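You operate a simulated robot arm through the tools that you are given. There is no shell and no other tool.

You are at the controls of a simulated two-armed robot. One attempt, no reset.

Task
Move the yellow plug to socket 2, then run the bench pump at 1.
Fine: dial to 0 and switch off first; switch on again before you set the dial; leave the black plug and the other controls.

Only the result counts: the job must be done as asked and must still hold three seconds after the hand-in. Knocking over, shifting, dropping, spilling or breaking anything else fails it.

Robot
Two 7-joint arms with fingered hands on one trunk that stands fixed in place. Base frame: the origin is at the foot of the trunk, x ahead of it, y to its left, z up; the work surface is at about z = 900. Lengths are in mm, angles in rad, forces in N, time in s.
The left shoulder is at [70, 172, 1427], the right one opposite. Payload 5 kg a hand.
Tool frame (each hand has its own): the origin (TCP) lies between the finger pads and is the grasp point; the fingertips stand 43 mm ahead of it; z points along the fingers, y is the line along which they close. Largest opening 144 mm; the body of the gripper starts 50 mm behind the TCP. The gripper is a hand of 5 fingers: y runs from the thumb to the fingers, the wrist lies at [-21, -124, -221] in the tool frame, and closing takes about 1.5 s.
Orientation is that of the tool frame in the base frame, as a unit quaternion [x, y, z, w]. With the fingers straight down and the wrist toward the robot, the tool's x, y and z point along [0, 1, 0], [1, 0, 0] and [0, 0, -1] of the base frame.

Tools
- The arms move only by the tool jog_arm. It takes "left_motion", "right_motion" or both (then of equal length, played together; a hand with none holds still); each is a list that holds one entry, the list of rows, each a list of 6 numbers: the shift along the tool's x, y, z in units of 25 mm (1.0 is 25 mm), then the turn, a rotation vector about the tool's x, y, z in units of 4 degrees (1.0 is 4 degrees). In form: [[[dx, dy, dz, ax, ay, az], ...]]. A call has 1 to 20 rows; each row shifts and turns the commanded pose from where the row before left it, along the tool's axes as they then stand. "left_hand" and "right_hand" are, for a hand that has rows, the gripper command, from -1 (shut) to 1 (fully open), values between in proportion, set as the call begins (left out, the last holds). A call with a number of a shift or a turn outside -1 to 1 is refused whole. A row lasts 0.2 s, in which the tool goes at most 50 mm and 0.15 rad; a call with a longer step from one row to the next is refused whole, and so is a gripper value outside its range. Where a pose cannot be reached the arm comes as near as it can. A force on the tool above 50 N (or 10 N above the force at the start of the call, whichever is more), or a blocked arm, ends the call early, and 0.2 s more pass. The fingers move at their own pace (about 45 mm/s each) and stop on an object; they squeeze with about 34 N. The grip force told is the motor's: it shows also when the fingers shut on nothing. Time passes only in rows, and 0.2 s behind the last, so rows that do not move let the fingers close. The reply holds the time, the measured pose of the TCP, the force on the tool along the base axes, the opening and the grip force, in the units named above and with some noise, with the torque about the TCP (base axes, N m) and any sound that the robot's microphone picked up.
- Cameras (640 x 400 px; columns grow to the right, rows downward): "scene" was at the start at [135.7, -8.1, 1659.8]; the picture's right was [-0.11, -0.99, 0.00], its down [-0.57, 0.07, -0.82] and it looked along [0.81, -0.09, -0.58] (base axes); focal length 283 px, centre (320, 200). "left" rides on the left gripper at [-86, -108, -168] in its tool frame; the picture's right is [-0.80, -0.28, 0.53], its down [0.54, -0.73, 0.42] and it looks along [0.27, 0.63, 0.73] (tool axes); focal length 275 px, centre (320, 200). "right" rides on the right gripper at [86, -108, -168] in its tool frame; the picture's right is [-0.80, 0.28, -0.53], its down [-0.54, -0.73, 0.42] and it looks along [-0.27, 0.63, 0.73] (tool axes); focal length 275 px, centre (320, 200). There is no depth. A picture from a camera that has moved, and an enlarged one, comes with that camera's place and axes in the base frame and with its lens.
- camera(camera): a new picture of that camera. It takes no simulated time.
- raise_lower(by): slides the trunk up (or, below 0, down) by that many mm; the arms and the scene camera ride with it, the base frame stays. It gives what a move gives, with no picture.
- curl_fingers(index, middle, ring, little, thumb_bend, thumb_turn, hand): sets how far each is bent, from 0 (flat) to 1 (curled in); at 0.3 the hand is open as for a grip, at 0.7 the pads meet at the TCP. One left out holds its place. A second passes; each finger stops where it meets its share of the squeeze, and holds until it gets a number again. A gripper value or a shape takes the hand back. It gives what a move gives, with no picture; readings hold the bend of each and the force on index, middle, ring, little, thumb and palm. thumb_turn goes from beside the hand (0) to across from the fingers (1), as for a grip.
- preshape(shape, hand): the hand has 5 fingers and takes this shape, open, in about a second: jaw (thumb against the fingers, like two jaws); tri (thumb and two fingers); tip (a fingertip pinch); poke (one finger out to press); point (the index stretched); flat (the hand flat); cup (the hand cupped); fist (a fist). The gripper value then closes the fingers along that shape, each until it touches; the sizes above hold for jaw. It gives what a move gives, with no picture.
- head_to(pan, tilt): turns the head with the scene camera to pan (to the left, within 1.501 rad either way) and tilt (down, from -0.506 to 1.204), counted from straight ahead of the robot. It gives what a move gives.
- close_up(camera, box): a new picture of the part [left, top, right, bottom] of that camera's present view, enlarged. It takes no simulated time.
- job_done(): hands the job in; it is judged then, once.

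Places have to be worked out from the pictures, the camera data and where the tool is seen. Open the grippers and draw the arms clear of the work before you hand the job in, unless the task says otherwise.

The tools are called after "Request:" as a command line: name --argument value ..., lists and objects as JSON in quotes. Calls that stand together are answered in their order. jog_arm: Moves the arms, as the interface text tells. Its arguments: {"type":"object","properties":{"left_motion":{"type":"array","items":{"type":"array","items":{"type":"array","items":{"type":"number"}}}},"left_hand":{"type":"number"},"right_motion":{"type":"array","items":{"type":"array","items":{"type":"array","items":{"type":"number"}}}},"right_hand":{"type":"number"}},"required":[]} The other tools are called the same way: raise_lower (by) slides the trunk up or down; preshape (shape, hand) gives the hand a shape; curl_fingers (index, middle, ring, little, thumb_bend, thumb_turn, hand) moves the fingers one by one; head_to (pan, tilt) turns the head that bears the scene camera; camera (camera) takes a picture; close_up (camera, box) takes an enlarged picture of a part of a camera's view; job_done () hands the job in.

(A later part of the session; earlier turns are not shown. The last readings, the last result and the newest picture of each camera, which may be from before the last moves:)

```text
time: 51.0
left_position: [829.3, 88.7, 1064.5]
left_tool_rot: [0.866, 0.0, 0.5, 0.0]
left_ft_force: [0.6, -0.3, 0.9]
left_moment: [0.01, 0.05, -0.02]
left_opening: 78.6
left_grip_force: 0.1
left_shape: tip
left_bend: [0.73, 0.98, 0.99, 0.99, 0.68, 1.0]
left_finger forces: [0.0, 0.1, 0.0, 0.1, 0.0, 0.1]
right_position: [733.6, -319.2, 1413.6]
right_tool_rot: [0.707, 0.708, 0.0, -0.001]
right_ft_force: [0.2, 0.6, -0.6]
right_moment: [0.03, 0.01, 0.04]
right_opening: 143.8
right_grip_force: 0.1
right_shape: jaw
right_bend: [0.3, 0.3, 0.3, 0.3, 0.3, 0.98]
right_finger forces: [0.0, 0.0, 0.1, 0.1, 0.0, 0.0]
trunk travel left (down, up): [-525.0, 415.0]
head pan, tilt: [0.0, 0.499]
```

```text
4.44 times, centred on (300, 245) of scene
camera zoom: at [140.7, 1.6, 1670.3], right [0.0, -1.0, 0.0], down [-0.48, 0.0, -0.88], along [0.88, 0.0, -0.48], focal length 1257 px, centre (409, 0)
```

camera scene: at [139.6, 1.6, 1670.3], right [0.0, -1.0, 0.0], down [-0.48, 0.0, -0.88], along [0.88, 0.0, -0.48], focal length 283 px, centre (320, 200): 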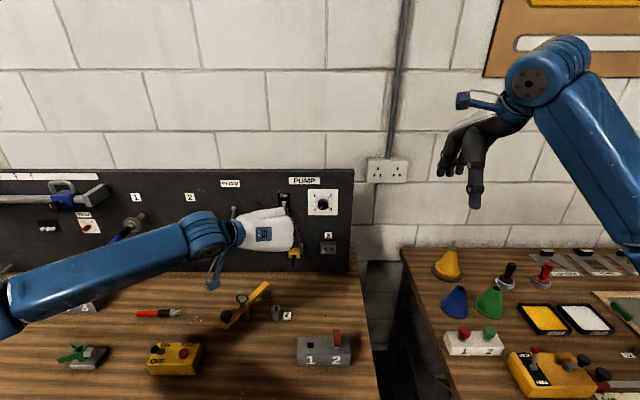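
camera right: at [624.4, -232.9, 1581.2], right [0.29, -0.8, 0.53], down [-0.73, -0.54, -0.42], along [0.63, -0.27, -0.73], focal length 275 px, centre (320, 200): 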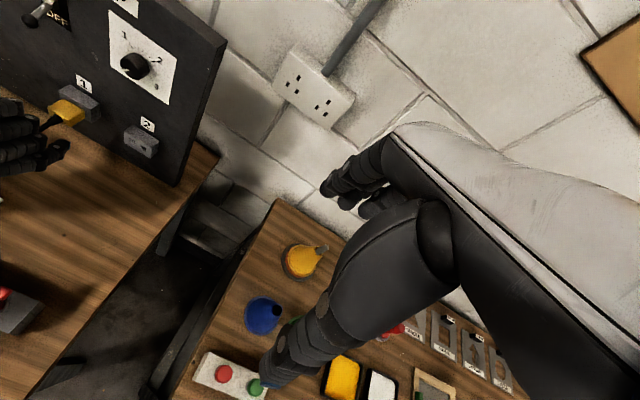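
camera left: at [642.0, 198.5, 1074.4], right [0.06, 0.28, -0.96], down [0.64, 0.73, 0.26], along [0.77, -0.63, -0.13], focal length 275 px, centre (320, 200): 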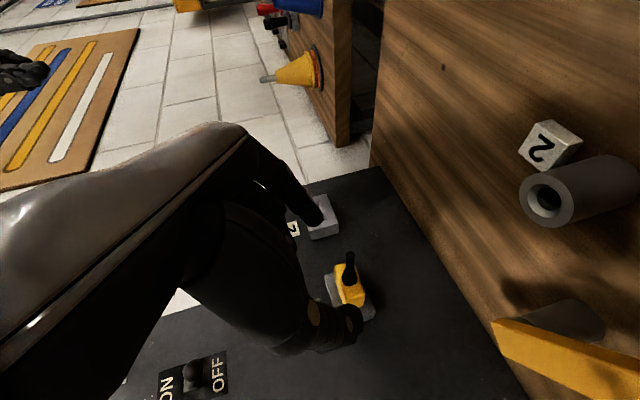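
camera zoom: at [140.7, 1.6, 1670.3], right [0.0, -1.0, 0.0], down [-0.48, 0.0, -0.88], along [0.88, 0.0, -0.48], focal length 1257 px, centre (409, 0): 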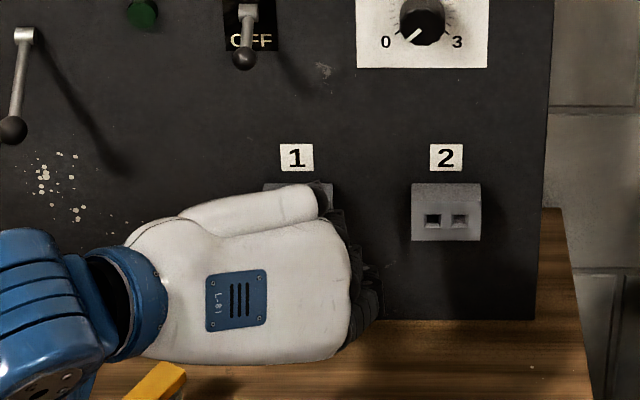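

The fingers straddle the plug region with the cable between them. I take a still reading and zoom in for alignment.

Request:
jog_arm --left_motion '[[[0, 0, 0, 0, 0, 0], [0, 0, 0, 0, 0, 0]]]'

Request:
close_up --camera "left" --box '[270, 190, 430, 360]'

Request:
close_up --camera "right" --box '[0, 60, 180, 195]'

```text
time: 51.6
left_position: [830.9, 89.4, 1066.4]
left_tool_rot: [0.866, 0.0, 0.5, 0.0]
left_ft_force: [0.4, -0.1, -0.5]
left_moment: [0.02, 0.01, -0.01]
left_opening: 78.7
left_grip_force: 0.0
left_shape: tip
left_bend: [0.73, 0.98, 0.99, 0.99, 0.68, 1.0]
left_finger forces: [0.1, 0.0, 0.0, 0.0, 0.0, 0.0]
right_position: [733.7, -318.1, 1414.1]
right_tool_rot: [0.707, 0.708, 0.001, -0.001]
right_ft_force: [0.6, 0.3, -0.1]
right_moment: [0.0, 0.0, -0.03]
right_opening: 143.7
right_grip_force: 0.0
right_shape: jaw
right_bend: [0.3, 0.3, 0.3, 0.3, 0.3, 0.98]
right_finger forces: [0.0, 0.0, 0.0, 0.0, 0.0, 0.0]
trunk travel left (down, up): [-525.0, 415.0]
head pan, tilt: [0.0, 0.499]
```

```text
2.35 times, centred on (350, 275) of left
camera zoom: at [641.3, 198.6, 1074.7], right [0.06, 0.28, -0.96], down [0.64, 0.73, 0.26], along [0.77, -0.63, -0.13], focal length 648 px, centre (249, 24)
```

zoom: 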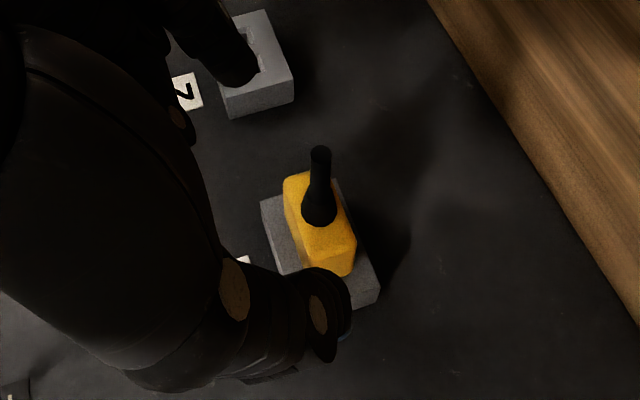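

```text
2.96 times, centred on (90, 128) of right
camera zoom: at [623.6, -232.9, 1581.5], right [0.29, -0.8, 0.53], down [-0.73, -0.54, -0.42], along [0.63, -0.27, -0.73], focal length 816 px, centre (1002, 415)
```

zoom: 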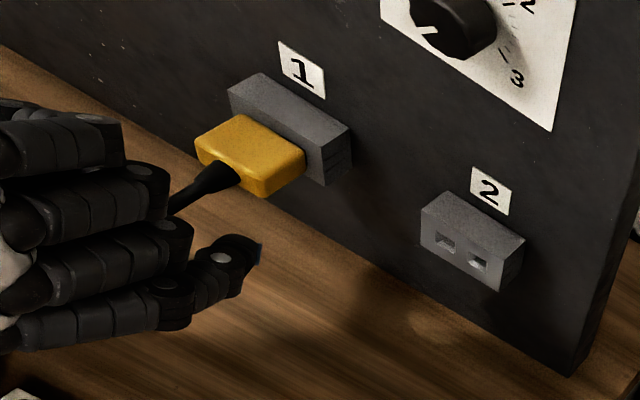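

The plug's front centre works out to (908, 92, 1029), agreeing with the scene estimate. I advance so the open fingertips flank the plug body, stopping short of the socket face.

Request:
jog_arm --left_motion '[[[0.127, -0.028, 0.66, 0, 0, 0], [0.127, -0.028, 0.66, 0, 0, 0], [0.127, -0.028, 0.66, 0, 0, 0], [0.127, -0.028, 0.66, 0, 0, 0], [0, 0, 0, 0, 0, 0]]]'

Request:
close_up --camera "left" --box '[260, 180, 440, 320]'

Request:
close_up --camera "right" --box '[0, 60, 180, 195]'

```text
time: 52.8
left_position: [893.3, 94.1, 1047.1]
left_tool_rot: [0.866, 0.001, 0.5, 0.0]
left_ft_force: [-0.2, 0.6, -0.4]
left_moment: [0.02, -0.02, 0.01]
left_opening: 78.7
left_grip_force: 0.1
left_shape: tip
left_bend: [0.73, 0.98, 0.99, 0.99, 0.68, 1.0]
left_finger forces: [0.1, 0.1, 0.1, 0.0, 0.0, 0.1]
right_position: [732.7, -318.0, 1415.2]
right_tool_rot: [0.707, 0.708, 0.0, 0.0]
right_ft_force: [0.5, 0.2, -0.2]
right_moment: [0.01, 0.0, -0.03]
right_opening: 143.4
right_grip_force: 0.1
right_shape: jaw
right_bend: [0.3, 0.3, 0.3, 0.3, 0.3, 0.98]
right_finger forces: [0.1, 0.0, 0.0, 0.0, 0.0, 0.0]
trunk travel left (down, up): [-525.0, 415.0]
head pan, tilt: [0.0, 0.499]
```

```text
2.86 times, centred on (350, 250) of left
camera zoom: at [705.1, 202.6, 1054.7], right [0.06, 0.28, -0.96], down [0.64, 0.73, 0.26], along [0.77, -0.63, -0.13], focal length 786 px, centre (234, 57)
```

zoom: 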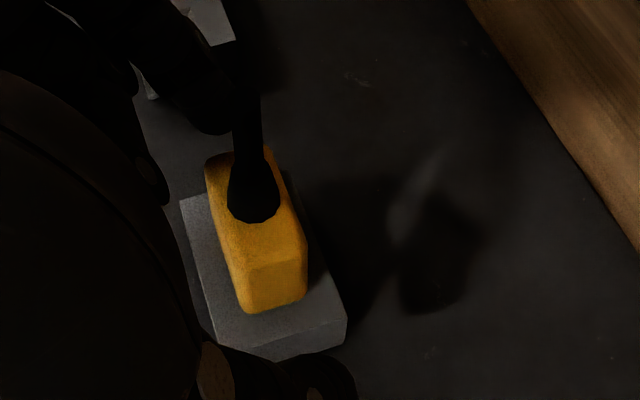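

```text
2.96 times, centred on (90, 128) of right
camera zoom: at [623.0, -232.7, 1581.8], right [0.28, -0.8, 0.53], down [-0.73, -0.54, -0.42], along [0.63, -0.27, -0.73], focal length 816 px, centre (1002, 415)
```

zoom: 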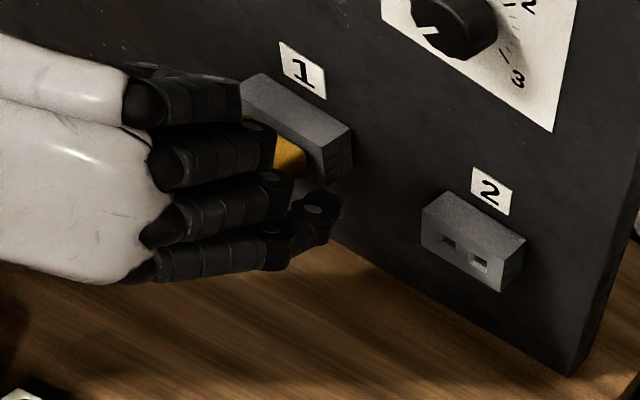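

Expected contact points project onto the middles of both plug sides. I close the pinch on the plug.

Request:
jog_arm --left_motion '[[[0, 0, 0, 0, 0, 0], [0, 0, 0, 0, 0, 0], [0, 0, 0, 0, 0, 0], [0, 0, 0, 0, 0, 0], [0, 0, 0, 0, 0, 0], [0, 0, 0, 0, 0, 0], [0, 0, 0, 0, 0, 0], [0, 0, 0, 0, 0, 0]]]' --left_hand -1

Request:
close_up --camera "left" --box '[260, 180, 440, 320]'

Request:
close_up --camera "right" --box '[0, 60, 180, 195]'

```text
time: 54.6
left_position: [894.5, 94.0, 1045.6]
left_tool_rot: [0.866, 0.0, 0.5, 0.0]
left_ft_force: [1.2, -0.4, -0.1]
left_moment: [0.0, 0.0, -0.02]
left_opening: 34.7
left_grip_force: 34.4
left_shape: tip
left_bend: [0.73, 1.0, 1.0, 1.0, 0.74, 1.0]
left_finger forces: [30.5, 0.0, 0.0, 0.1, 30.3, 0.0]
right_position: [732.9, -319.4, 1414.8]
right_tool_rot: [0.707, 0.707, 0.001, 0.001]
right_ft_force: [-0.2, 0.6, 0.3]
right_moment: [0.02, 0.0, -0.02]
right_opening: 143.7
right_grip_force: 0.1
right_shape: jaw
right_bend: [0.3, 0.3, 0.3, 0.3, 0.3, 0.98]
right_finger forces: [0.1, 0.1, 0.0, 0.0, 0.1, 0.0]
trunk travel left (down, up): [-525.0, 415.0]
head pan, tilt: [0.0, 0.499]
```

```text
2.86 times, centred on (350, 250) of left
camera zoom: at [705.2, 202.7, 1054.5], right [0.06, 0.28, -0.96], down [0.64, 0.73, 0.26], along [0.77, -0.63, -0.13], focal length 786 px, centre (234, 57)
```

zoom: 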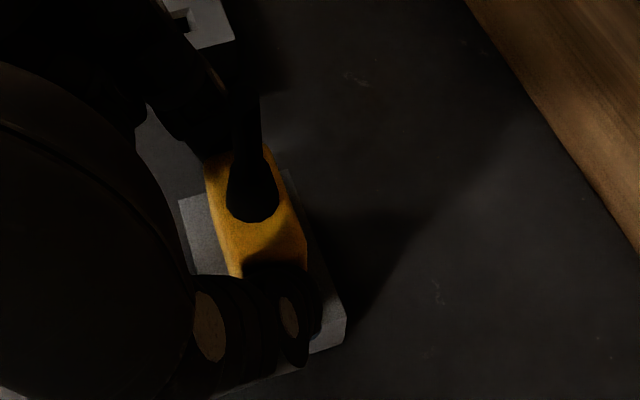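

```text
2.96 times, centred on (90, 128) of right
camera zoom: at [623.4, -232.7, 1581.6], right [0.29, -0.8, 0.53], down [-0.73, -0.54, -0.42], along [0.63, -0.27, -0.73], focal length 816 px, centre (1002, 415)
```

zoom: 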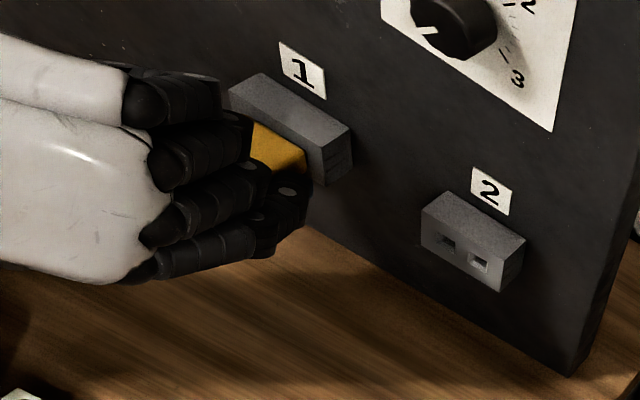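

The grip on the plug is firm, 30 N on each side. I pull it straight out along -x in small steps.

Request:
jog_arm --left_motion '[[[-0.1, 0, -0.1732, 0, 0, 0], [-0.1, 0, -0.1732, 0, 0, 0], [-0.1, 0, -0.1732, 0, 0, 0], [-0.1, 0, -0.1732, 0, 0, 0], [-0.1, 0, -0.1732, 0, 0, 0], [-0.1, 0, -0.1732, 0, 0, 0], [-0.1, 0, -0.1732, 0, 0, 0], [-0.1, 0, -0.1732, 0, 0, 0], [-0.1, 0, -0.1732, 0, 0, 0], [-0.1, 0, -0.1732, 0, 0, 0]]]'

Request:
close_up --camera "left" --box '[260, 180, 440, 320]'

Request:
close_up --camera "right" --box '[0, 60, 180, 195]'

```text
time: 56.8
left_position: [842.6, 96.9, 1046.6]
left_tool_rot: [0.866, -0.001, 0.5, 0.0]
left_ft_force: [-0.2, -0.3, -0.8]
left_moment: [-0.02, 0.03, -0.01]
left_opening: 34.6
left_grip_force: 33.8
left_shape: tip
left_bend: [0.73, 1.0, 1.0, 1.0, 0.74, 1.0]
left_finger forces: [31.5, 0.0, 0.0, 0.1, 31.6, 0.0]
right_position: [731.9, -318.7, 1415.5]
right_tool_rot: [0.706, 0.708, 0.001, 0.0]
right_ft_force: [-0.3, 0.1, -0.3]
right_moment: [-0.02, 0.0, 0.0]
right_opening: 143.8
right_grip_force: 0.0
right_shape: jaw
right_bend: [0.3, 0.3, 0.3, 0.3, 0.3, 0.98]
right_finger forces: [0.1, 0.0, 0.0, 0.1, 0.1, 0.0]
trunk travel left (down, up): [-525.0, 415.0]
head pan, tilt: [0.0, 0.499]
```

```text
2.86 times, centred on (350, 250) of left
camera zoom: at [653.4, 204.3, 1055.0], right [0.06, 0.28, -0.96], down [0.64, 0.73, 0.26], along [0.77, -0.63, -0.13], focal length 786 px, centre (234, 57)
```

zoom: 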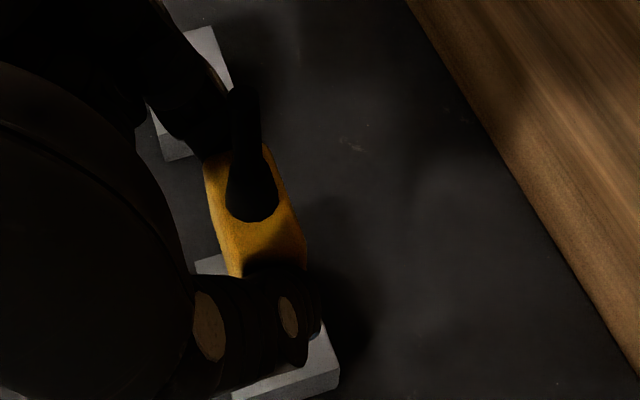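

```text
2.96 times, centred on (90, 128) of right
camera zoom: at [623.2, -232.7, 1581.7], right [0.28, -0.8, 0.53], down [-0.73, -0.54, -0.42], along [0.63, -0.27, -0.73], focal length 816 px, centre (1002, 415)
```

zoom: 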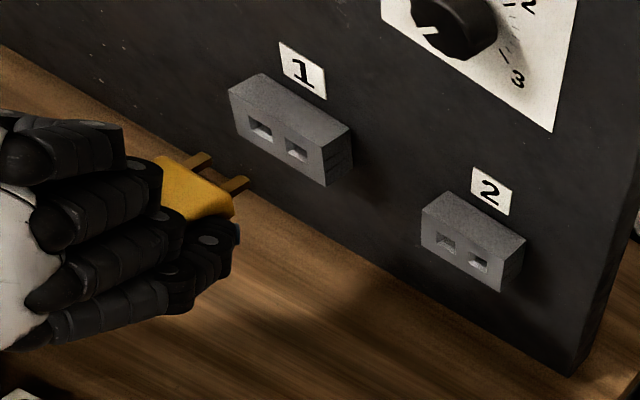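

The plug is out with both prongs visible, and it hasn't shifted in the grip. Socket spacing from the labels is about 119–120 mm, so I shift it right to line up with socket 2.

Request:
jog_arm --left_motion '[[[0, 0.815, 0, 0, 0, 0], [0, 0.815, 0, 0, 0, 0], [0, 0.815, 0, 0, 0, 0], [0, 0.815, 0, 0, 0, 0], [0, 0.815, 0, 0, 0, 0], [0, 0.815, 0, 0, 0, 0], [0, 0, 0, 0, 0, 0], [0, 0, 0, 0, 0, 0]]]'

Request:
jog_arm --left_motion '[[[0, 0, 0, 0, 0, 0], [0, 0, 0, 0, 0, 0]]]'

Request:
close_up --camera "left" --box '[260, 180, 440, 320]'

Request:
close_up --camera "right" --box '[60, 80, 200, 185]'

Request:
close_up --camera "scene" --box '[260, 200, 380, 290]'

```text
time: 58.6
left_position: [843.5, -25.8, 1046.2]
left_tool_rot: [0.866, 0.0, 0.5, 0.0]
left_ft_force: [-0.3, 0.3, -0.3]
left_moment: [-0.01, 0.02, 0.0]
left_opening: 34.5
left_grip_force: 34.4
left_shape: tip
left_bend: [0.73, 1.0, 1.0, 1.0, 0.74, 1.0]
left_finger forces: [31.5, 0.0, 0.1, 0.1, 31.6, 0.0]
right_position: [732.7, -318.9, 1414.5]
right_tool_rot: [0.706, 0.708, 0.0, 0.0]
right_ft_force: [0.1, -0.6, -0.1]
right_moment: [-0.01, 0.02, -0.01]
right_opening: 143.5
right_grip_force: 0.1
right_shape: jaw
right_bend: [0.3, 0.3, 0.3, 0.3, 0.3, 0.98]
right_finger forces: [0.0, 0.1, 0.0, 0.0, 0.1, 0.1]
trunk travel left (down, up): [-525.0, 415.0]
head pan, tilt: [0.0, 0.499]
```

```text
time: 59.2
left_position: [844.1, -26.9, 1046.2]
left_tool_rot: [0.866, 0.0, 0.5, 0.0]
left_ft_force: [0.4, -0.5, -0.4]
left_moment: [0.0, 0.02, -0.01]
left_opening: 34.6
left_grip_force: 34.1
left_shape: tip
left_bend: [0.73, 1.0, 1.0, 1.0, 0.74, 1.0]
left_finger forces: [31.5, 0.0, 0.0, 0.0, 31.5, 0.1]
right_position: [730.9, -319.4, 1414.4]
right_tool_rot: [0.706, 0.708, 0.001, 0.0]
right_ft_force: [-0.7, 0.1, 0.2]
right_moment: [0.01, -0.02, 0.01]
right_opening: 143.6
right_grip_force: 0.0
right_shape: jaw
right_bend: [0.3, 0.3, 0.3, 0.3, 0.3, 0.98]
right_finger forces: [0.0, 0.0, 0.1, 0.0, 0.1, 0.1]
trunk travel left (down, up): [-525.0, 415.0]
head pan, tilt: [0.0, 0.499]
```

```text
2.86 times, centred on (350, 250) of left
camera zoom: at [655.4, 82.0, 1054.9], right [0.06, 0.28, -0.96], down [0.64, 0.73, 0.26], along [0.77, -0.63, -0.13], focal length 786 px, centre (234, 57)
```

zoom: 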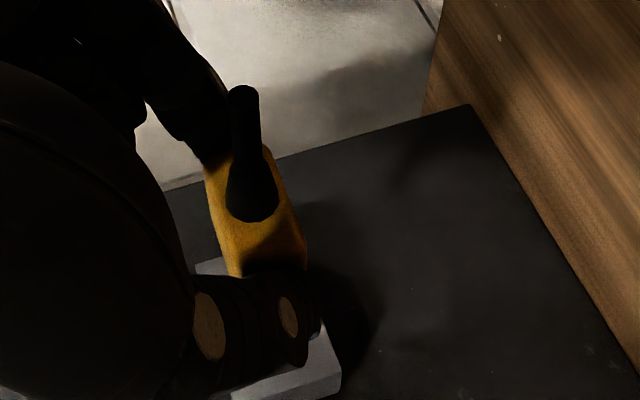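

```text
3.81 times, centred on (130, 132) of right
camera zoom: at [623.2, -232.8, 1581.7], right [0.28, -0.8, 0.53], down [-0.73, -0.54, -0.42], along [0.63, -0.27, -0.73], focal length 1049 px, centre (1044, 457)
```

zoom: 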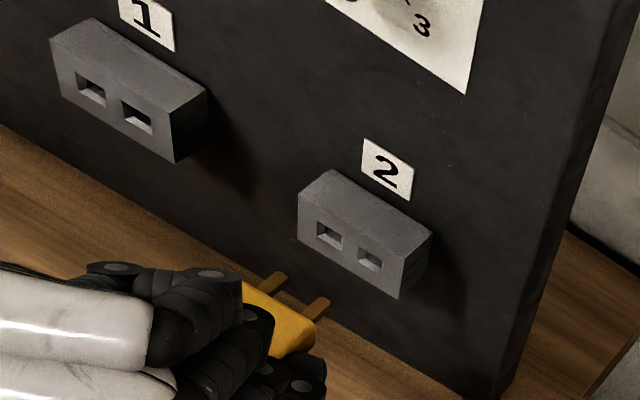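

```text
4.44 times, centred on (320, 245) of scene
camera zoom: at [139.5, 1.7, 1670.3], right [0.0, -1.0, 0.0], down [-0.48, 0.0, -0.88], along [0.88, 0.0, -0.48], focal length 1257 px, centre (320, 0)
```

zoom: 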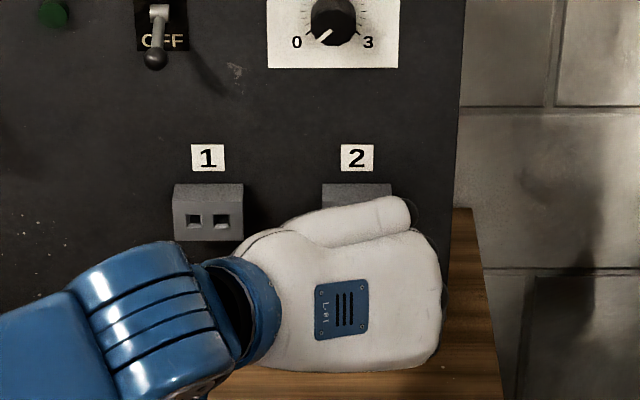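

The plug faces socket 2 at the same height it had when seated. Averaged readings suggest I'm about 1 mm too far right, so I nudge it left by that and re-read.

Request:
jog_arm --left_motion '[[[0, -0.045, 0, 0, 0, 0], [0, 0, 0, 0, 0, 0]]]'

Request:
jog_arm --left_motion '[[[0, 0, 0, 0, 0, 0]]]'

Request:
jog_arm --left_motion '[[[0, 0, 0, 0, 0, 0]]]'

Request:
close_up --camera "right" --box '[100, 100, 180, 160]'

Request:
close_up --camera "left" --box '[300, 230, 360, 320]'

```text
time: 59.8
left_position: [843.4, -24.7, 1046.0]
left_tool_rot: [0.866, 0.0, 0.5, 0.001]
left_ft_force: [-0.5, 0.0, -0.1]
left_moment: [0.0, 0.01, -0.03]
left_opening: 35.1
left_grip_force: 34.5
left_shape: tip
left_bend: [0.73, 1.0, 1.0, 1.0, 0.74, 1.0]
left_finger forces: [31.5, 0.1, 0.0, 0.1, 31.4, 0.0]
right_position: [732.7, -319.8, 1414.4]
right_tool_rot: [0.706, 0.708, 0.0, 0.001]
right_ft_force: [0.3, 1.1, -0.1]
right_moment: [0.03, -0.01, 0.04]
right_opening: 143.8
right_grip_force: 0.0
right_shape: jaw
right_bend: [0.3, 0.3, 0.3, 0.3, 0.3, 0.98]
right_finger forces: [0.1, 0.0, 0.1, 0.0, 0.0, 0.0]
trunk travel left (down, up): [-525.0, 415.0]
head pan, tilt: [0.0, 0.499]
```

```text
time: 60.2
left_position: [842.7, -25.0, 1046.6]
left_tool_rot: [0.867, 0.0, 0.499, 0.0]
left_ft_force: [-0.2, 0.1, -0.7]
left_moment: [0.01, 0.02, 0.01]
left_opening: 34.7
left_grip_force: 34.0
left_shape: tip
left_bend: [0.73, 1.0, 1.0, 1.0, 0.74, 1.0]
left_finger forces: [31.5, 0.0, 0.1, 0.0, 31.4, 0.0]
right_position: [731.6, -318.8, 1414.7]
right_tool_rot: [0.707, 0.707, 0.0, 0.0]
right_ft_force: [-0.3, 0.2, 0.1]
right_moment: [0.04, 0.02, 0.0]
right_opening: 143.5
right_grip_force: 0.0
right_shape: jaw
right_bend: [0.3, 0.3, 0.3, 0.3, 0.3, 0.98]
right_finger forces: [0.0, 0.0, 0.0, 0.0, 0.0, 0.0]
trunk travel left (down, up): [-525.0, 415.0]
head pan, tilt: [0.0, 0.499]
```

```text
time: 60.6
left_position: [843.6, -24.6, 1046.1]
left_tool_rot: [0.866, 0.0, 0.5, 0.0]
left_ft_force: [0.3, 0.3, 0.1]
left_moment: [0.01, 0.0, 0.01]
left_opening: 34.6
left_grip_force: 34.1
left_shape: tip
left_bend: [0.73, 1.0, 1.0, 1.0, 0.74, 1.0]
left_finger forces: [31.6, 0.0, 0.1, 0.0, 31.6, 0.0]
right_position: [733.1, -319.1, 1415.0]
right_tool_rot: [0.706, 0.708, 0.0, 0.0]
right_ft_force: [0.5, -0.6, -0.5]
right_moment: [-0.01, -0.01, -0.01]
right_opening: 143.6
right_grip_force: 0.0
right_shape: jaw
right_bend: [0.3, 0.3, 0.3, 0.3, 0.3, 0.98]
right_finger forces: [0.0, 0.1, 0.0, 0.0, 0.1, 0.0]
trunk travel left (down, up): [-525.0, 415.0]
head pan, tilt: [0.0, 0.499]
```

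```text
6.67 times, centred on (140, 130) of right
camera zoom: at [623.3, -232.8, 1581.7], right [0.29, -0.8, 0.53], down [-0.73, -0.54, -0.42], along [0.63, -0.27, -0.73], focal length 1835 px, centre (1520, 667)
```

zoom: 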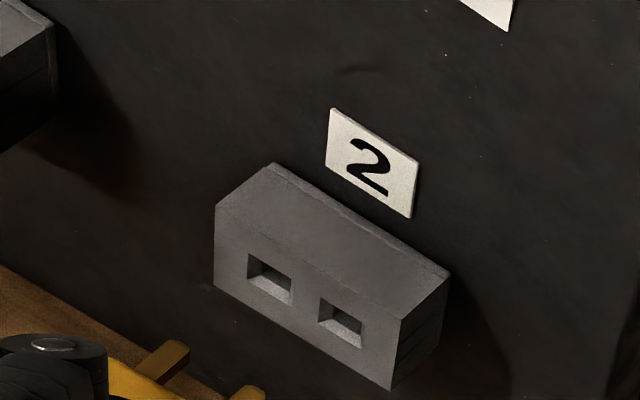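

```text
4.44 times, centred on (330, 275) of left
camera zoom: at [654.5, 83.5, 1055.1], right [0.06, 0.28, -0.96], down [0.64, 0.73, 0.26], along [0.77, -0.63, -0.13], focal length 1224 px, centre (276, -133)
```

zoom: 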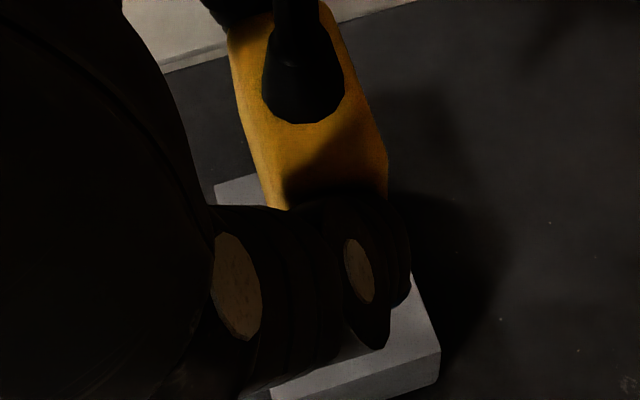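

Alignment is within about half a millimetre. I advance 22 mm toward the socket, leaving a gap, and re-read the pose.

Request:
jog_arm --left_motion '[[[0.11, 0, 0.1905, 0, 0, 0], [0.11, 0, 0.1905, 0, 0, 0], [0.11, 0, 0.1905, 0, 0, 0], [0.11, 0, 0.1905, 0, 0, 0], [0, 0, 0, 0, 0, 0]]]'

Request:
jog_arm --left_motion '[[[0, 0, 0, 0, 0, 0]]]'

Request:
jog_arm --left_motion '[[[0, 0, 0, 0, 0, 0]]]'

Request:
close_up --camera "right" --box '[100, 100, 180, 160]'

```text
time: 61.8
left_position: [865.6, -25.8, 1048.5]
left_tool_rot: [0.866, 0.0, 0.5, 0.0]
left_ft_force: [0.3, -0.5, -0.9]
left_moment: [0.0, 0.03, 0.01]
left_opening: 34.5
left_grip_force: 33.6
left_shape: tip
left_bend: [0.73, 1.0, 1.0, 1.0, 0.74, 1.0]
left_finger forces: [31.5, 0.0, 0.1, 0.0, 31.5, 0.0]
right_position: [733.0, -318.6, 1414.9]
right_tool_rot: [0.707, 0.708, 0.0, 0.0]
right_ft_force: [0.3, 0.4, -0.2]
right_moment: [0.01, 0.01, 0.02]
right_opening: 143.7
right_grip_force: 0.0
right_shape: jaw
right_bend: [0.3, 0.3, 0.3, 0.3, 0.3, 0.98]
right_finger forces: [0.1, 0.0, 0.0, 0.0, 0.0, 0.0]
trunk travel left (down, up): [-525.0, 415.0]
head pan, tilt: [0.0, 0.499]
```

```text
time: 62.2
left_position: [865.9, -24.7, 1048.0]
left_tool_rot: [0.866, -0.001, 0.5, 0.0]
left_ft_force: [-0.9, 0.8, 0.2]
left_moment: [0.01, 0.02, 0.0]
left_opening: 34.6
left_grip_force: 34.0
left_shape: tip
left_bend: [0.73, 1.0, 1.0, 1.0, 0.74, 1.0]
left_finger forces: [31.5, 0.0, 0.0, 0.0, 31.5, 0.0]
right_position: [732.2, -317.3, 1414.6]
right_tool_rot: [0.707, 0.707, 0.0, -0.001]
right_ft_force: [1.0, -0.3, -0.3]
right_moment: [0.03, -0.02, 0.01]
right_opening: 143.4
right_grip_force: 0.1
right_shape: jaw
right_bend: [0.3, 0.3, 0.3, 0.3, 0.3, 0.98]
right_finger forces: [0.0, 0.1, 0.0, 0.0, 0.1, 0.1]
trunk travel left (down, up): [-525.0, 415.0]
head pan, tilt: [0.0, 0.499]
```

```text
time: 62.6
left_position: [866.6, -25.1, 1048.8]
left_tool_rot: [0.866, 0.0, 0.501, 0.0]
left_ft_force: [-0.3, -0.6, -0.4]
left_moment: [0.02, 0.02, -0.01]
left_opening: 34.9
left_grip_force: 33.9
left_shape: tip
left_bend: [0.73, 1.0, 1.0, 1.0, 0.74, 1.0]
left_finger forces: [31.5, 0.0, 0.1, 0.0, 31.6, 0.0]
right_position: [732.9, -318.8, 1415.6]
right_tool_rot: [0.707, 0.707, 0.0, 0.0]
right_ft_force: [0.3, -0.1, 1.0]
right_moment: [0.02, 0.02, 0.02]
right_opening: 143.5
right_grip_force: 0.0
right_shape: jaw
right_bend: [0.3, 0.3, 0.3, 0.3, 0.3, 0.98]
right_finger forces: [0.0, 0.0, 0.0, 0.0, 0.0, 0.0]
trunk travel left (down, up): [-525.0, 415.0]
head pan, tilt: [0.0, 0.499]
```

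```text
6.67 times, centred on (140, 130) of right
camera zoom: at [623.2, -232.8, 1581.7], right [0.28, -0.8, 0.53], down [-0.73, -0.54, -0.42], along [0.63, -0.27, -0.73], focal length 1835 px, centre (1520, 667)
```

zoom: 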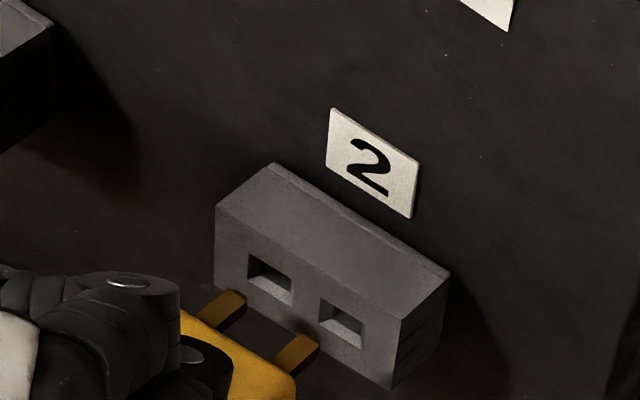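

The arm drifted 2 mm up during the advance (z 1048.4 against 1046.3 when seated), and the picture agrees. I correct down 2.1 mm and re-check.

Request:
jog_arm --left_motion '[[[-0.073, 0, 0.042, 0, 0, 0], [0, 0, 0, 0, 0, 0]]]'

Request:
jog_arm --left_motion '[[[0, 0, 0, 0, 0, 0]]]'

Request:
jog_arm --left_motion '[[[0, 0, 0, 0, 0, 0]]]'

Request:
close_up --camera "right" --box '[110, 115, 160, 155]'

```text
time: 63.2
left_position: [865.9, -26.3, 1046.2]
left_tool_rot: [0.866, 0.0, 0.501, -0.001]
left_ft_force: [-1.0, 0.6, 0.0]
left_moment: [0.03, 0.01, -0.03]
left_opening: 34.6
left_grip_force: 33.9
left_shape: tip
left_bend: [0.73, 1.0, 1.0, 1.0, 0.74, 1.0]
left_finger forces: [31.5, 0.0, 0.0, 0.0, 31.5, 0.0]
right_position: [732.2, -318.2, 1415.5]
right_tool_rot: [0.707, 0.707, 0.0, 0.0]
right_ft_force: [0.3, 0.3, 0.0]
right_moment: [0.01, 0.01, -0.04]
right_opening: 144.1
right_grip_force: 0.1
right_shape: jaw
right_bend: [0.3, 0.3, 0.3, 0.3, 0.3, 0.98]
right_finger forces: [0.0, 0.0, 0.0, 0.1, 0.0, 0.1]
trunk travel left (down, up): [-525.0, 415.0]
head pan, tilt: [0.0, 0.499]
```

```text
time: 63.6
left_position: [865.7, -25.4, 1046.5]
left_tool_rot: [0.866, 0.0, 0.5, 0.001]
left_ft_force: [0.4, -0.2, -0.5]
left_moment: [0.01, 0.0, -0.02]
left_opening: 34.6
left_grip_force: 33.6
left_shape: tip
left_bend: [0.73, 1.0, 1.0, 1.0, 0.74, 1.0]
left_finger forces: [31.5, 0.1, 0.1, 0.0, 31.4, 0.0]
right_position: [733.3, -320.4, 1414.3]
right_tool_rot: [0.706, 0.708, 0.0, 0.0]
right_ft_force: [-0.2, 0.0, 0.6]
right_moment: [0.03, -0.04, 0.03]
right_opening: 143.8
right_grip_force: 0.1
right_shape: jaw
right_bend: [0.3, 0.3, 0.3, 0.3, 0.3, 0.98]
right_finger forces: [0.0, 0.0, 0.0, 0.0, 0.1, 0.0]
trunk travel left (down, up): [-525.0, 415.0]
head pan, tilt: [0.0, 0.499]
```

```text
time: 64.0
left_position: [866.6, -27.0, 1046.1]
left_tool_rot: [0.866, 0.0, 0.501, 0.001]
left_ft_force: [-0.5, -0.1, -0.4]
left_moment: [-0.04, 0.0, -0.02]
left_opening: 34.6
left_grip_force: 33.6
left_shape: tip
left_bend: [0.73, 1.0, 1.0, 1.0, 0.74, 1.0]
left_finger forces: [31.5, 0.0, 0.0, 0.0, 31.5, 0.1]
right_position: [732.6, -318.3, 1414.1]
right_tool_rot: [0.707, 0.707, 0.0, 0.0]
right_ft_force: [-0.3, -0.7, -0.8]
right_moment: [-0.04, -0.02, 0.02]
right_opening: 143.4
right_grip_force: 0.0
right_shape: jaw
right_bend: [0.3, 0.3, 0.3, 0.3, 0.3, 0.98]
right_finger forces: [0.0, 0.0, 0.0, 0.0, 0.1, 0.0]
trunk travel left (down, up): [-525.0, 415.0]
head pan, tilt: [0.0, 0.499]
```

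```text
10.00 times, centred on (135, 135) of right
camera zoom: at [623.3, -232.8, 1581.7], right [0.29, -0.8, 0.53], down [-0.73, -0.54, -0.42], along [0.63, -0.27, -0.73], focal length 2753 px, centre (2170, 850)
```

zoom: 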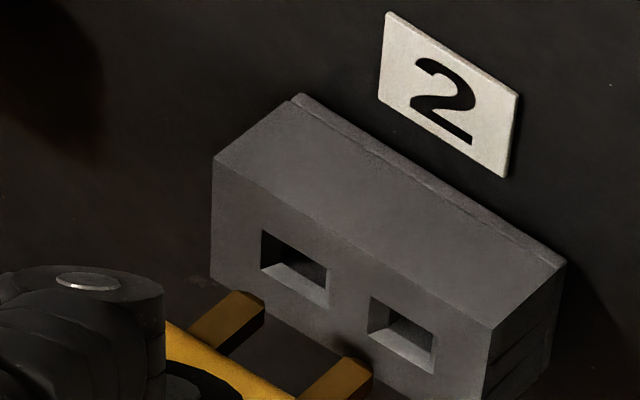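

The pose is within a millimetre, and the socket's funnel-shaped mouths are much larger than the prongs. I nudge 0.5 mm left and begin inserting 14 mm in small steps.

Request:
jog_arm --left_motion '[[[0, -0.02, 0, 0, 0, 0], [0.05, 0, 0.0866, 0, 0, 0], [0.05, 0, 0.0866, 0, 0, 0], [0.05, 0, 0.0866, 0, 0, 0], [0.05, 0, 0.0866, 0, 0, 0], [0.05, 0, 0.0866, 0, 0, 0], [0.05, 0, 0.0866, 0, 0, 0], [0, 0, 0, 0, 0, 0]]]'

Request:
jog_arm --left_motion '[[[0, 0, 0, 0, 0, 0]]]'

Request:
close_up --camera "right" --box '[110, 115, 160, 155]'

```text
time: 65.8
left_position: [879.7, -24.8, 1043.5]
left_tool_rot: [0.866, 0.001, 0.5, -0.001]
left_ft_force: [-0.4, 0.0, 0.0]
left_moment: [-0.01, 0.03, 0.0]
left_opening: 34.6
left_grip_force: 34.0
left_shape: tip
left_bend: [0.73, 1.0, 1.0, 1.0, 0.74, 1.0]
left_finger forces: [31.5, 0.0, 0.0, 0.1, 31.5, 0.1]
right_position: [733.0, -318.4, 1414.7]
right_tool_rot: [0.707, 0.708, 0.0, 0.0]
right_ft_force: [0.4, -0.6, -0.1]
right_moment: [0.01, 0.01, -0.01]
right_opening: 143.6
right_grip_force: 0.0
right_shape: jaw
right_bend: [0.3, 0.3, 0.3, 0.3, 0.3, 0.98]
right_finger forces: [0.0, 0.0, 0.0, 0.0, 0.0, 0.0]
trunk travel left (down, up): [-525.0, 415.0]
head pan, tilt: [0.0, 0.499]
```

```text
time: 66.2
left_position: [880.5, -25.0, 1043.6]
left_tool_rot: [0.866, 0.0, 0.5, 0.0]
left_ft_force: [0.6, -0.4, -0.5]
left_moment: [0.04, 0.04, 0.0]
left_opening: 34.8
left_grip_force: 33.7
left_shape: tip
left_bend: [0.73, 1.0, 1.0, 1.0, 0.74, 1.0]
left_finger forces: [31.5, 0.0, 0.0, 0.1, 31.5, 0.0]
right_position: [732.4, -319.3, 1415.2]
right_tool_rot: [0.706, 0.708, 0.0, 0.0]
right_ft_force: [0.0, -0.7, 0.8]
right_moment: [0.02, -0.04, 0.01]
right_opening: 143.4
right_grip_force: 0.0
right_shape: jaw
right_bend: [0.3, 0.3, 0.3, 0.3, 0.3, 0.98]
right_finger forces: [0.1, 0.1, 0.0, 0.0, 0.1, 0.0]
trunk travel left (down, up): [-525.0, 415.0]
head pan, tilt: [0.0, 0.499]
```

```text
10.00 times, centred on (135, 135) of right
camera zoom: at [623.2, -232.8, 1581.7], right [0.28, -0.8, 0.53], down [-0.73, -0.54, -0.42], along [0.63, -0.27, -0.73], focal length 2753 px, centre (2170, 850)
```

zoom: 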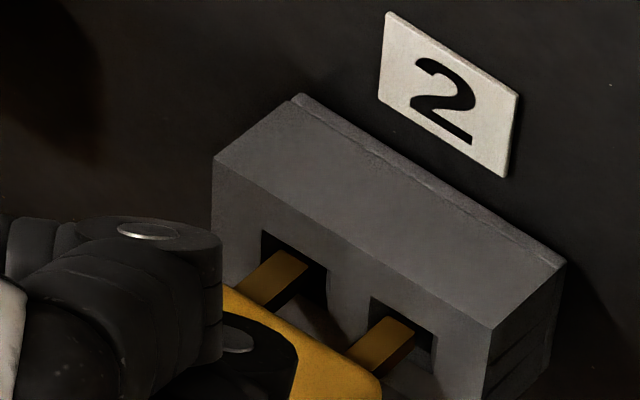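

No contact force, and the prong tips are at the mouths of both holes. The reading is about 2.5 mm low again, so I correct up 2 mm and push on to the seated depth.

Request:
jog_arm --left_motion '[[[0.069, 0, -0.04, 0, 0, 0], [0, 0, 0, 0, 0, 0], [0.05, 0, 0.0866, 0, 0, 0], [0.05, 0, 0.0866, 0, 0, 0], [0.05, 0, 0.0866, 0, 0, 0], [0, 0, 0, 0, 0, 0]]]'

Request:
close_up --camera "right" --box '[110, 115, 160, 155]'

```text
time: 67.6
left_position: [889.7, -24.5, 1047.8]
left_tool_rot: [0.866, 0.0, 0.5, -0.001]
left_ft_force: [0.1, -0.1, -1.1]
left_moment: [-0.01, 0.02, -0.02]
left_opening: 34.8
left_grip_force: 34.6
left_shape: tip
left_bend: [0.73, 1.0, 1.0, 1.0, 0.74, 1.0]
left_finger forces: [31.5, 0.1, 0.0, 0.0, 31.5, 0.1]
right_position: [732.1, -317.5, 1413.4]
right_tool_rot: [0.706, 0.708, 0.0, 0.0]
right_ft_force: [0.1, 0.0, 0.4]
right_moment: [-0.02, -0.02, 0.02]
right_opening: 143.6
right_grip_force: 0.1
right_shape: jaw
right_bend: [0.3, 0.3, 0.3, 0.3, 0.3, 0.98]
right_finger forces: [0.0, 0.1, 0.0, 0.1, 0.0, 0.0]
trunk travel left (down, up): [-525.0, 415.0]
head pan, tilt: [0.0, 0.499]
```

```text
10.00 times, centred on (135, 135) of right
camera zoom: at [623.2, -232.8, 1581.7], right [0.29, -0.8, 0.53], down [-0.73, -0.54, -0.42], along [0.63, -0.27, -0.73], focal length 2753 px, centre (2170, 850)
```

zoom: 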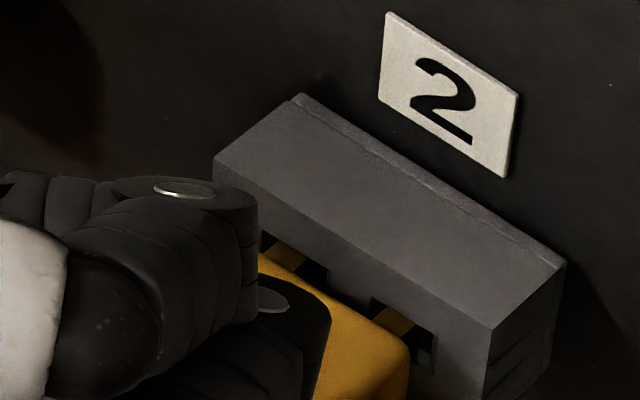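

The prongs are sliding into both holes without resistance. I continue the last few millimetres in finer steps until the plug bottoms on the socket.

Request:
jog_arm --left_motion '[[[0.02, 0, 0.066, 0, 0, 0], [0.02, 0, 0.066, 0, 0, 0], [0.03, 0, 0.052, 0, 0, 0], [0, 0, 0, 0, 0, 0]]]'

Request:
close_up --camera "right" --box '[110, 115, 160, 155]'

Request:
close_up --camera "left" --box '[260, 180, 440, 320]'

```text
time: 68.6
left_position: [892.0, -25.5, 1045.5]
left_tool_rot: [0.866, 0.0, 0.5, 0.0]
left_ft_force: [-1.4, 0.7, -0.7]
left_moment: [0.03, -0.01, 0.02]
left_opening: 34.8
left_grip_force: 33.7
left_shape: tip
left_bend: [0.73, 1.0, 1.0, 1.0, 0.74, 1.0]
left_finger forces: [31.5, 0.0, 0.0, 0.1, 31.8, 0.1]
right_position: [732.9, -317.6, 1414.9]
right_tool_rot: [0.706, 0.708, -0.001, -0.001]
right_ft_force: [-0.4, 0.0, -1.2]
right_moment: [-0.02, 0.01, 0.0]
right_opening: 143.6
right_grip_force: 0.0
right_shape: jaw
right_bend: [0.3, 0.3, 0.3, 0.3, 0.3, 0.98]
right_finger forces: [0.1, 0.0, 0.0, 0.0, 0.0, 0.1]
trunk travel left (down, up): [-525.0, 415.0]
head pan, tilt: [0.0, 0.499]
```

```text
10.00 times, centred on (135, 135) of right
camera zoom: at [623.0, -232.7, 1581.8], right [0.28, -0.8, 0.53], down [-0.73, -0.54, -0.42], along [0.63, -0.27, -0.73], focal length 2753 px, centre (2170, 850)
```

zoom: 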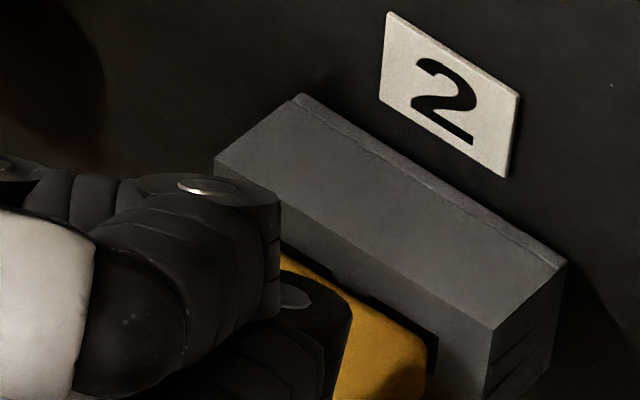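

```text
2.86 times, centred on (350, 250) of left
camera zoom: at [703.3, 83.1, 1054.6], right [0.06, 0.28, -0.96], down [0.64, 0.73, 0.26], along [0.77, -0.63, -0.13], focal length 786 px, centre (234, 57)
```

zoom: 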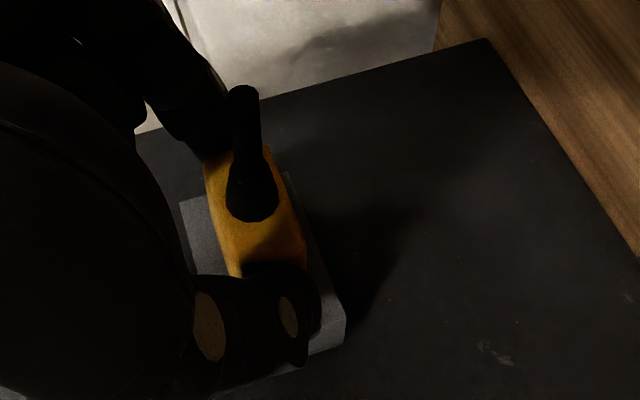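

It now looks nearly identical to the seated view in socket 1. I press a little further to seat it fully and feel for contact.

Request:
jog_arm --left_motion '[[[0.02, 0, 0.035, 0, 0, 0], [0.02, 0, 0.035, 0, 0, 0], [0.02, 0, 0.035, 0, 0, 0], [0.02, 0, 0.035, 0, 0, 0], [0.02, 0, 0.035, 0, 0, 0], [0, 0, 0, 0, 0, 0]]]'

Request:
close_up --camera "right" --box '[110, 115, 160, 155]'

```text
time: 70.0
left_position: [897.4, -25.9, 1046.8]
left_tool_rot: [0.866, 0.0, 0.5, 0.0]
left_ft_force: [-19.2, 1.6, 0.2]
left_moment: [0.1, 0.33, -0.08]
left_opening: 35.8
left_grip_force: 34.4
left_shape: tip
left_bend: [0.73, 1.0, 1.0, 1.0, 0.75, 1.0]
left_finger forces: [33.7, 0.0, 0.0, 0.0, 35.3, 0.0]
right_position: [729.6, -317.7, 1415.7]
right_tool_rot: [0.706, 0.708, 0.001, 0.0]
right_ft_force: [0.6, -0.3, -0.4]
right_moment: [0.04, 0.01, 0.01]
right_opening: 143.4
right_grip_force: 0.0
right_shape: jaw
right_bend: [0.3, 0.3, 0.3, 0.3, 0.3, 0.98]
right_finger forces: [0.0, 0.0, 0.0, 0.0, 0.0, 0.0]
trunk travel left (down, up): [-525.0, 415.0]
head pan, tilt: [0.0, 0.499]
```

```text
10.00 times, centred on (135, 135) of right
camera zoom: at [620.4, -232.4, 1582.9], right [0.28, -0.8, 0.53], down [-0.72, -0.54, -0.42], along [0.63, -0.27, -0.73], focal length 2753 px, centre (2170, 850)
```

zoom: 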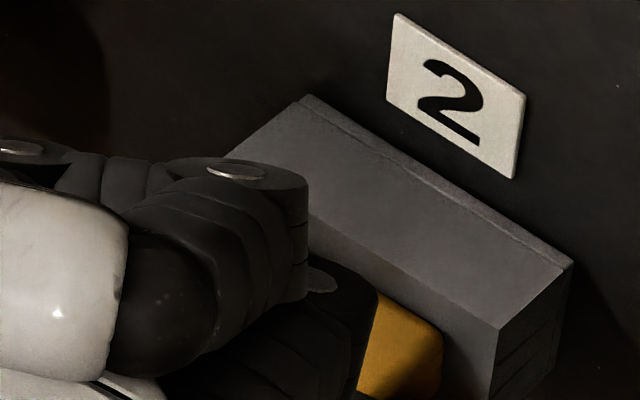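

The contact force of 19 N shows the plug bottomed on socket 2. I open the hand and withdraw straight back along -x.

Request:
jog_arm --left_motion '[[[0, 0, 0, 0, 0, 0], [0, 0, 0, 0, 0, 0], [0, 0, 0, 0, 0, 0], [0, 0, 0, 0, 0, 0], [0, 0, 0, 0, 0, 0], [0, 0, 0, 0, 0, 0], [-0.25, 0, -0.433, 0, 0, 0], [-0.4, 0, -0.693, 0, 0, 0], [-0.4, 0, -0.693, 0, 0, 0], [-0.4, 0, -0.693, 0, 0, 0], [-0.4, 0, -0.693, 0, 0, 0]]]' --left_hand 0.2

Request:
close_up --camera "right" --box '[60, 70, 220, 190]'

Request:
camera --camera "left"

Request:
camera --camera "scene"

```text
time: 72.4
left_position: [804.6, -26.1, 1046.0]
left_tool_rot: [0.866, 0.001, 0.5, 0.0]
left_ft_force: [0.1, -0.2, 0.6]
left_moment: [0.0, -0.01, 0.0]
left_opening: 86.0
left_grip_force: 0.2
left_shape: tip
left_bend: [0.3, 0.98, 0.99, 0.99, 0.66, 1.0]
left_finger forces: [0.1, 0.0, 0.0, 0.1, 0.0, 0.1]
right_position: [730.8, -317.6, 1416.5]
right_tool_rot: [0.706, 0.708, -0.001, 0.0]
right_ft_force: [-0.6, 0.1, 0.3]
right_moment: [-0.03, -0.04, 0.01]
right_opening: 143.8
right_grip_force: 0.0
right_shape: jaw
right_bend: [0.3, 0.3, 0.3, 0.3, 0.3, 0.98]
right_finger forces: [0.0, 0.0, 0.0, 0.0, 0.0, 0.0]
trunk travel left (down, up): [-525.0, 415.0]
head pan, tilt: [0.0, 0.499]
```

```text
3.33 times, centred on (140, 130) of right
camera zoom: at [622.2, -232.5, 1582.2], right [0.28, -0.8, 0.53], down [-0.73, -0.54, -0.42], along [0.63, -0.27, -0.73], focal length 918 px, centre (920, 433)
```

zoom: 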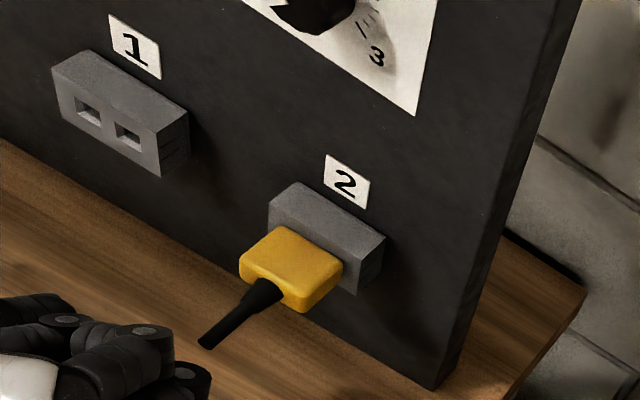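

```text
taken
camera left: at [615.8, 82.2, 1054.4], right [0.06, 0.28, -0.96], down [0.64, 0.73, 0.26], along [0.77, -0.63, -0.13], focal length 275 px, centre (320, 200)
```

left: 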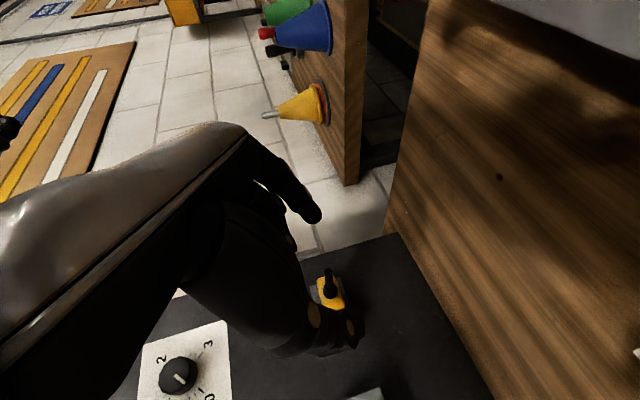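

```text
taken
camera scene: at [138.5, 2.0, 1670.5], right [0.0, -1.0, 0.0], down [-0.48, 0.0, -0.88], along [0.88, 0.0, -0.48], focal length 283 px, centre (320, 200)
```

scene: 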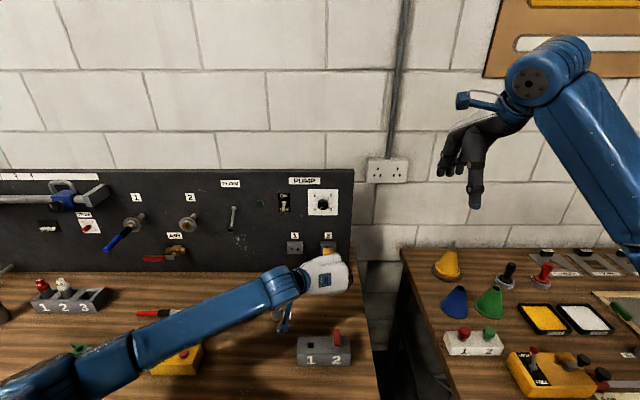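

The yellow plug sits flush in socket 2 and socket 1 is empty. Next I back off further, level the hand and go to a standoff in front of the switch lever, which is now down.

Request:
jog_arm --left_motion '[[[-0.5, 0, -0.866, 0, 0, 0], [0, 0, 0, 0, 0.9375, 0], [0, 0, 0, 0, 0.9375, 0], [0, 0, 0, 0, 0.9375, 0], [0, 0, 0, 0, 0.9375, 0], [0, 0, 0, 0, 0.9375, 0], [0, 0, 0, 0, 0.9375, 0], [0, 0, 0, 0, 0.9375, 0], [0, 0, 0, 0, 0.9375, 0], [0.857, -0.834, 0.24, 0, 0, 0], [0.857, -0.834, 0.24, 0, 0, 0], [0.857, -0.834, 0.24, 0, 0, 0], [0.857, -0.834, 0.24, 0, 0, 0], [0.857, -0.834, 0.24, 0, 0, 0], [0.857, -0.834, 0.24, 0, 0, 0], [0.857, -0.834, 0.24, 0, 0, 0], [0, 0, 0, 0, 0, 0]]]' --left_hand 0

Request:
close_up --camera "left" --box '[290, 200, 440, 330]'

Request:
close_up --camera "scene" --box '[220, 170, 360, 275]'

```text
time: 76.0
left_position: [824.1, 120.6, 1196.6]
left_tool_rot: [0.707, 0.0, 0.707, 0.0]
left_ft_force: [-0.7, 0.4, 0.2]
left_moment: [-0.02, -0.01, 0.0]
left_opening: 72.3
left_grip_force: 0.2
left_shape: tip
left_bend: [0.73, 0.98, 0.99, 0.99, 0.7, 1.0]
left_finger forces: [0.0, 0.0, 0.0, 0.0, 0.0, 0.0]
right_position: [733.3, -318.8, 1416.0]
right_tool_rot: [0.707, 0.707, 0.0, 0.0]
right_ft_force: [0.7, 0.5, -0.4]
right_moment: [0.01, 0.01, -0.01]
right_opening: 143.5
right_grip_force: 0.1
right_shape: jaw
right_bend: [0.3, 0.3, 0.3, 0.3, 0.3, 0.98]
right_finger forces: [0.0, 0.0, 0.0, 0.0, 0.0, 0.0]
trunk travel left (down, up): [-525.0, 415.0]
head pan, tilt: [0.0, 0.499]
```

```text
3.08 times, centred on (365, 265) of left
camera zoom: at [655.6, 229.3, 1109.2], right [0.53, 0.28, -0.8], down [0.42, 0.73, 0.54], along [0.73, -0.63, 0.27], focal length 847 px, centre (182, 0)
```

zoom: 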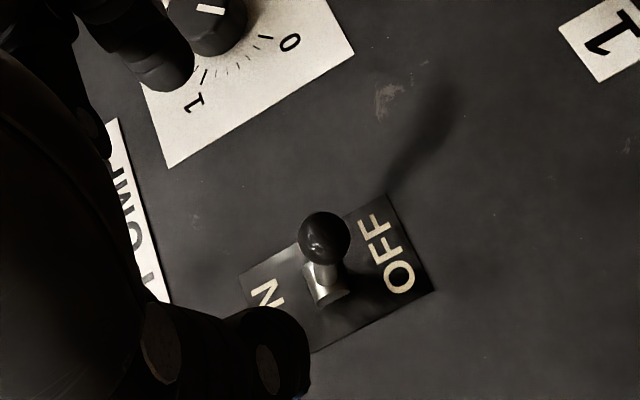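

```text
3.81 times, centred on (290, 222) of scene
camera zoom: at [139.5, 1.4, 1670.3], right [0.0, -1.0, 0.0], down [-0.48, 0.0, -0.88], along [0.88, 0.0, -0.48], focal length 1078 px, centre (434, 114)
```

zoom: 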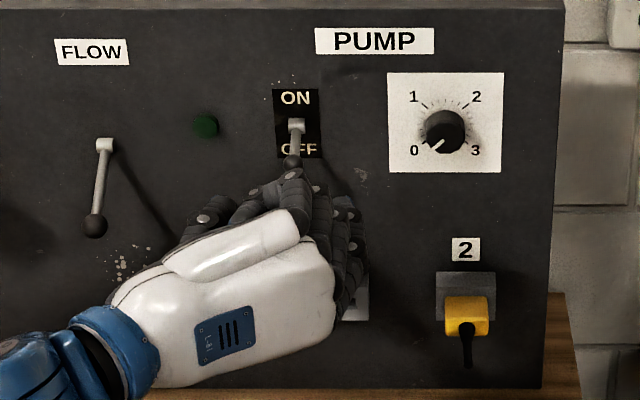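

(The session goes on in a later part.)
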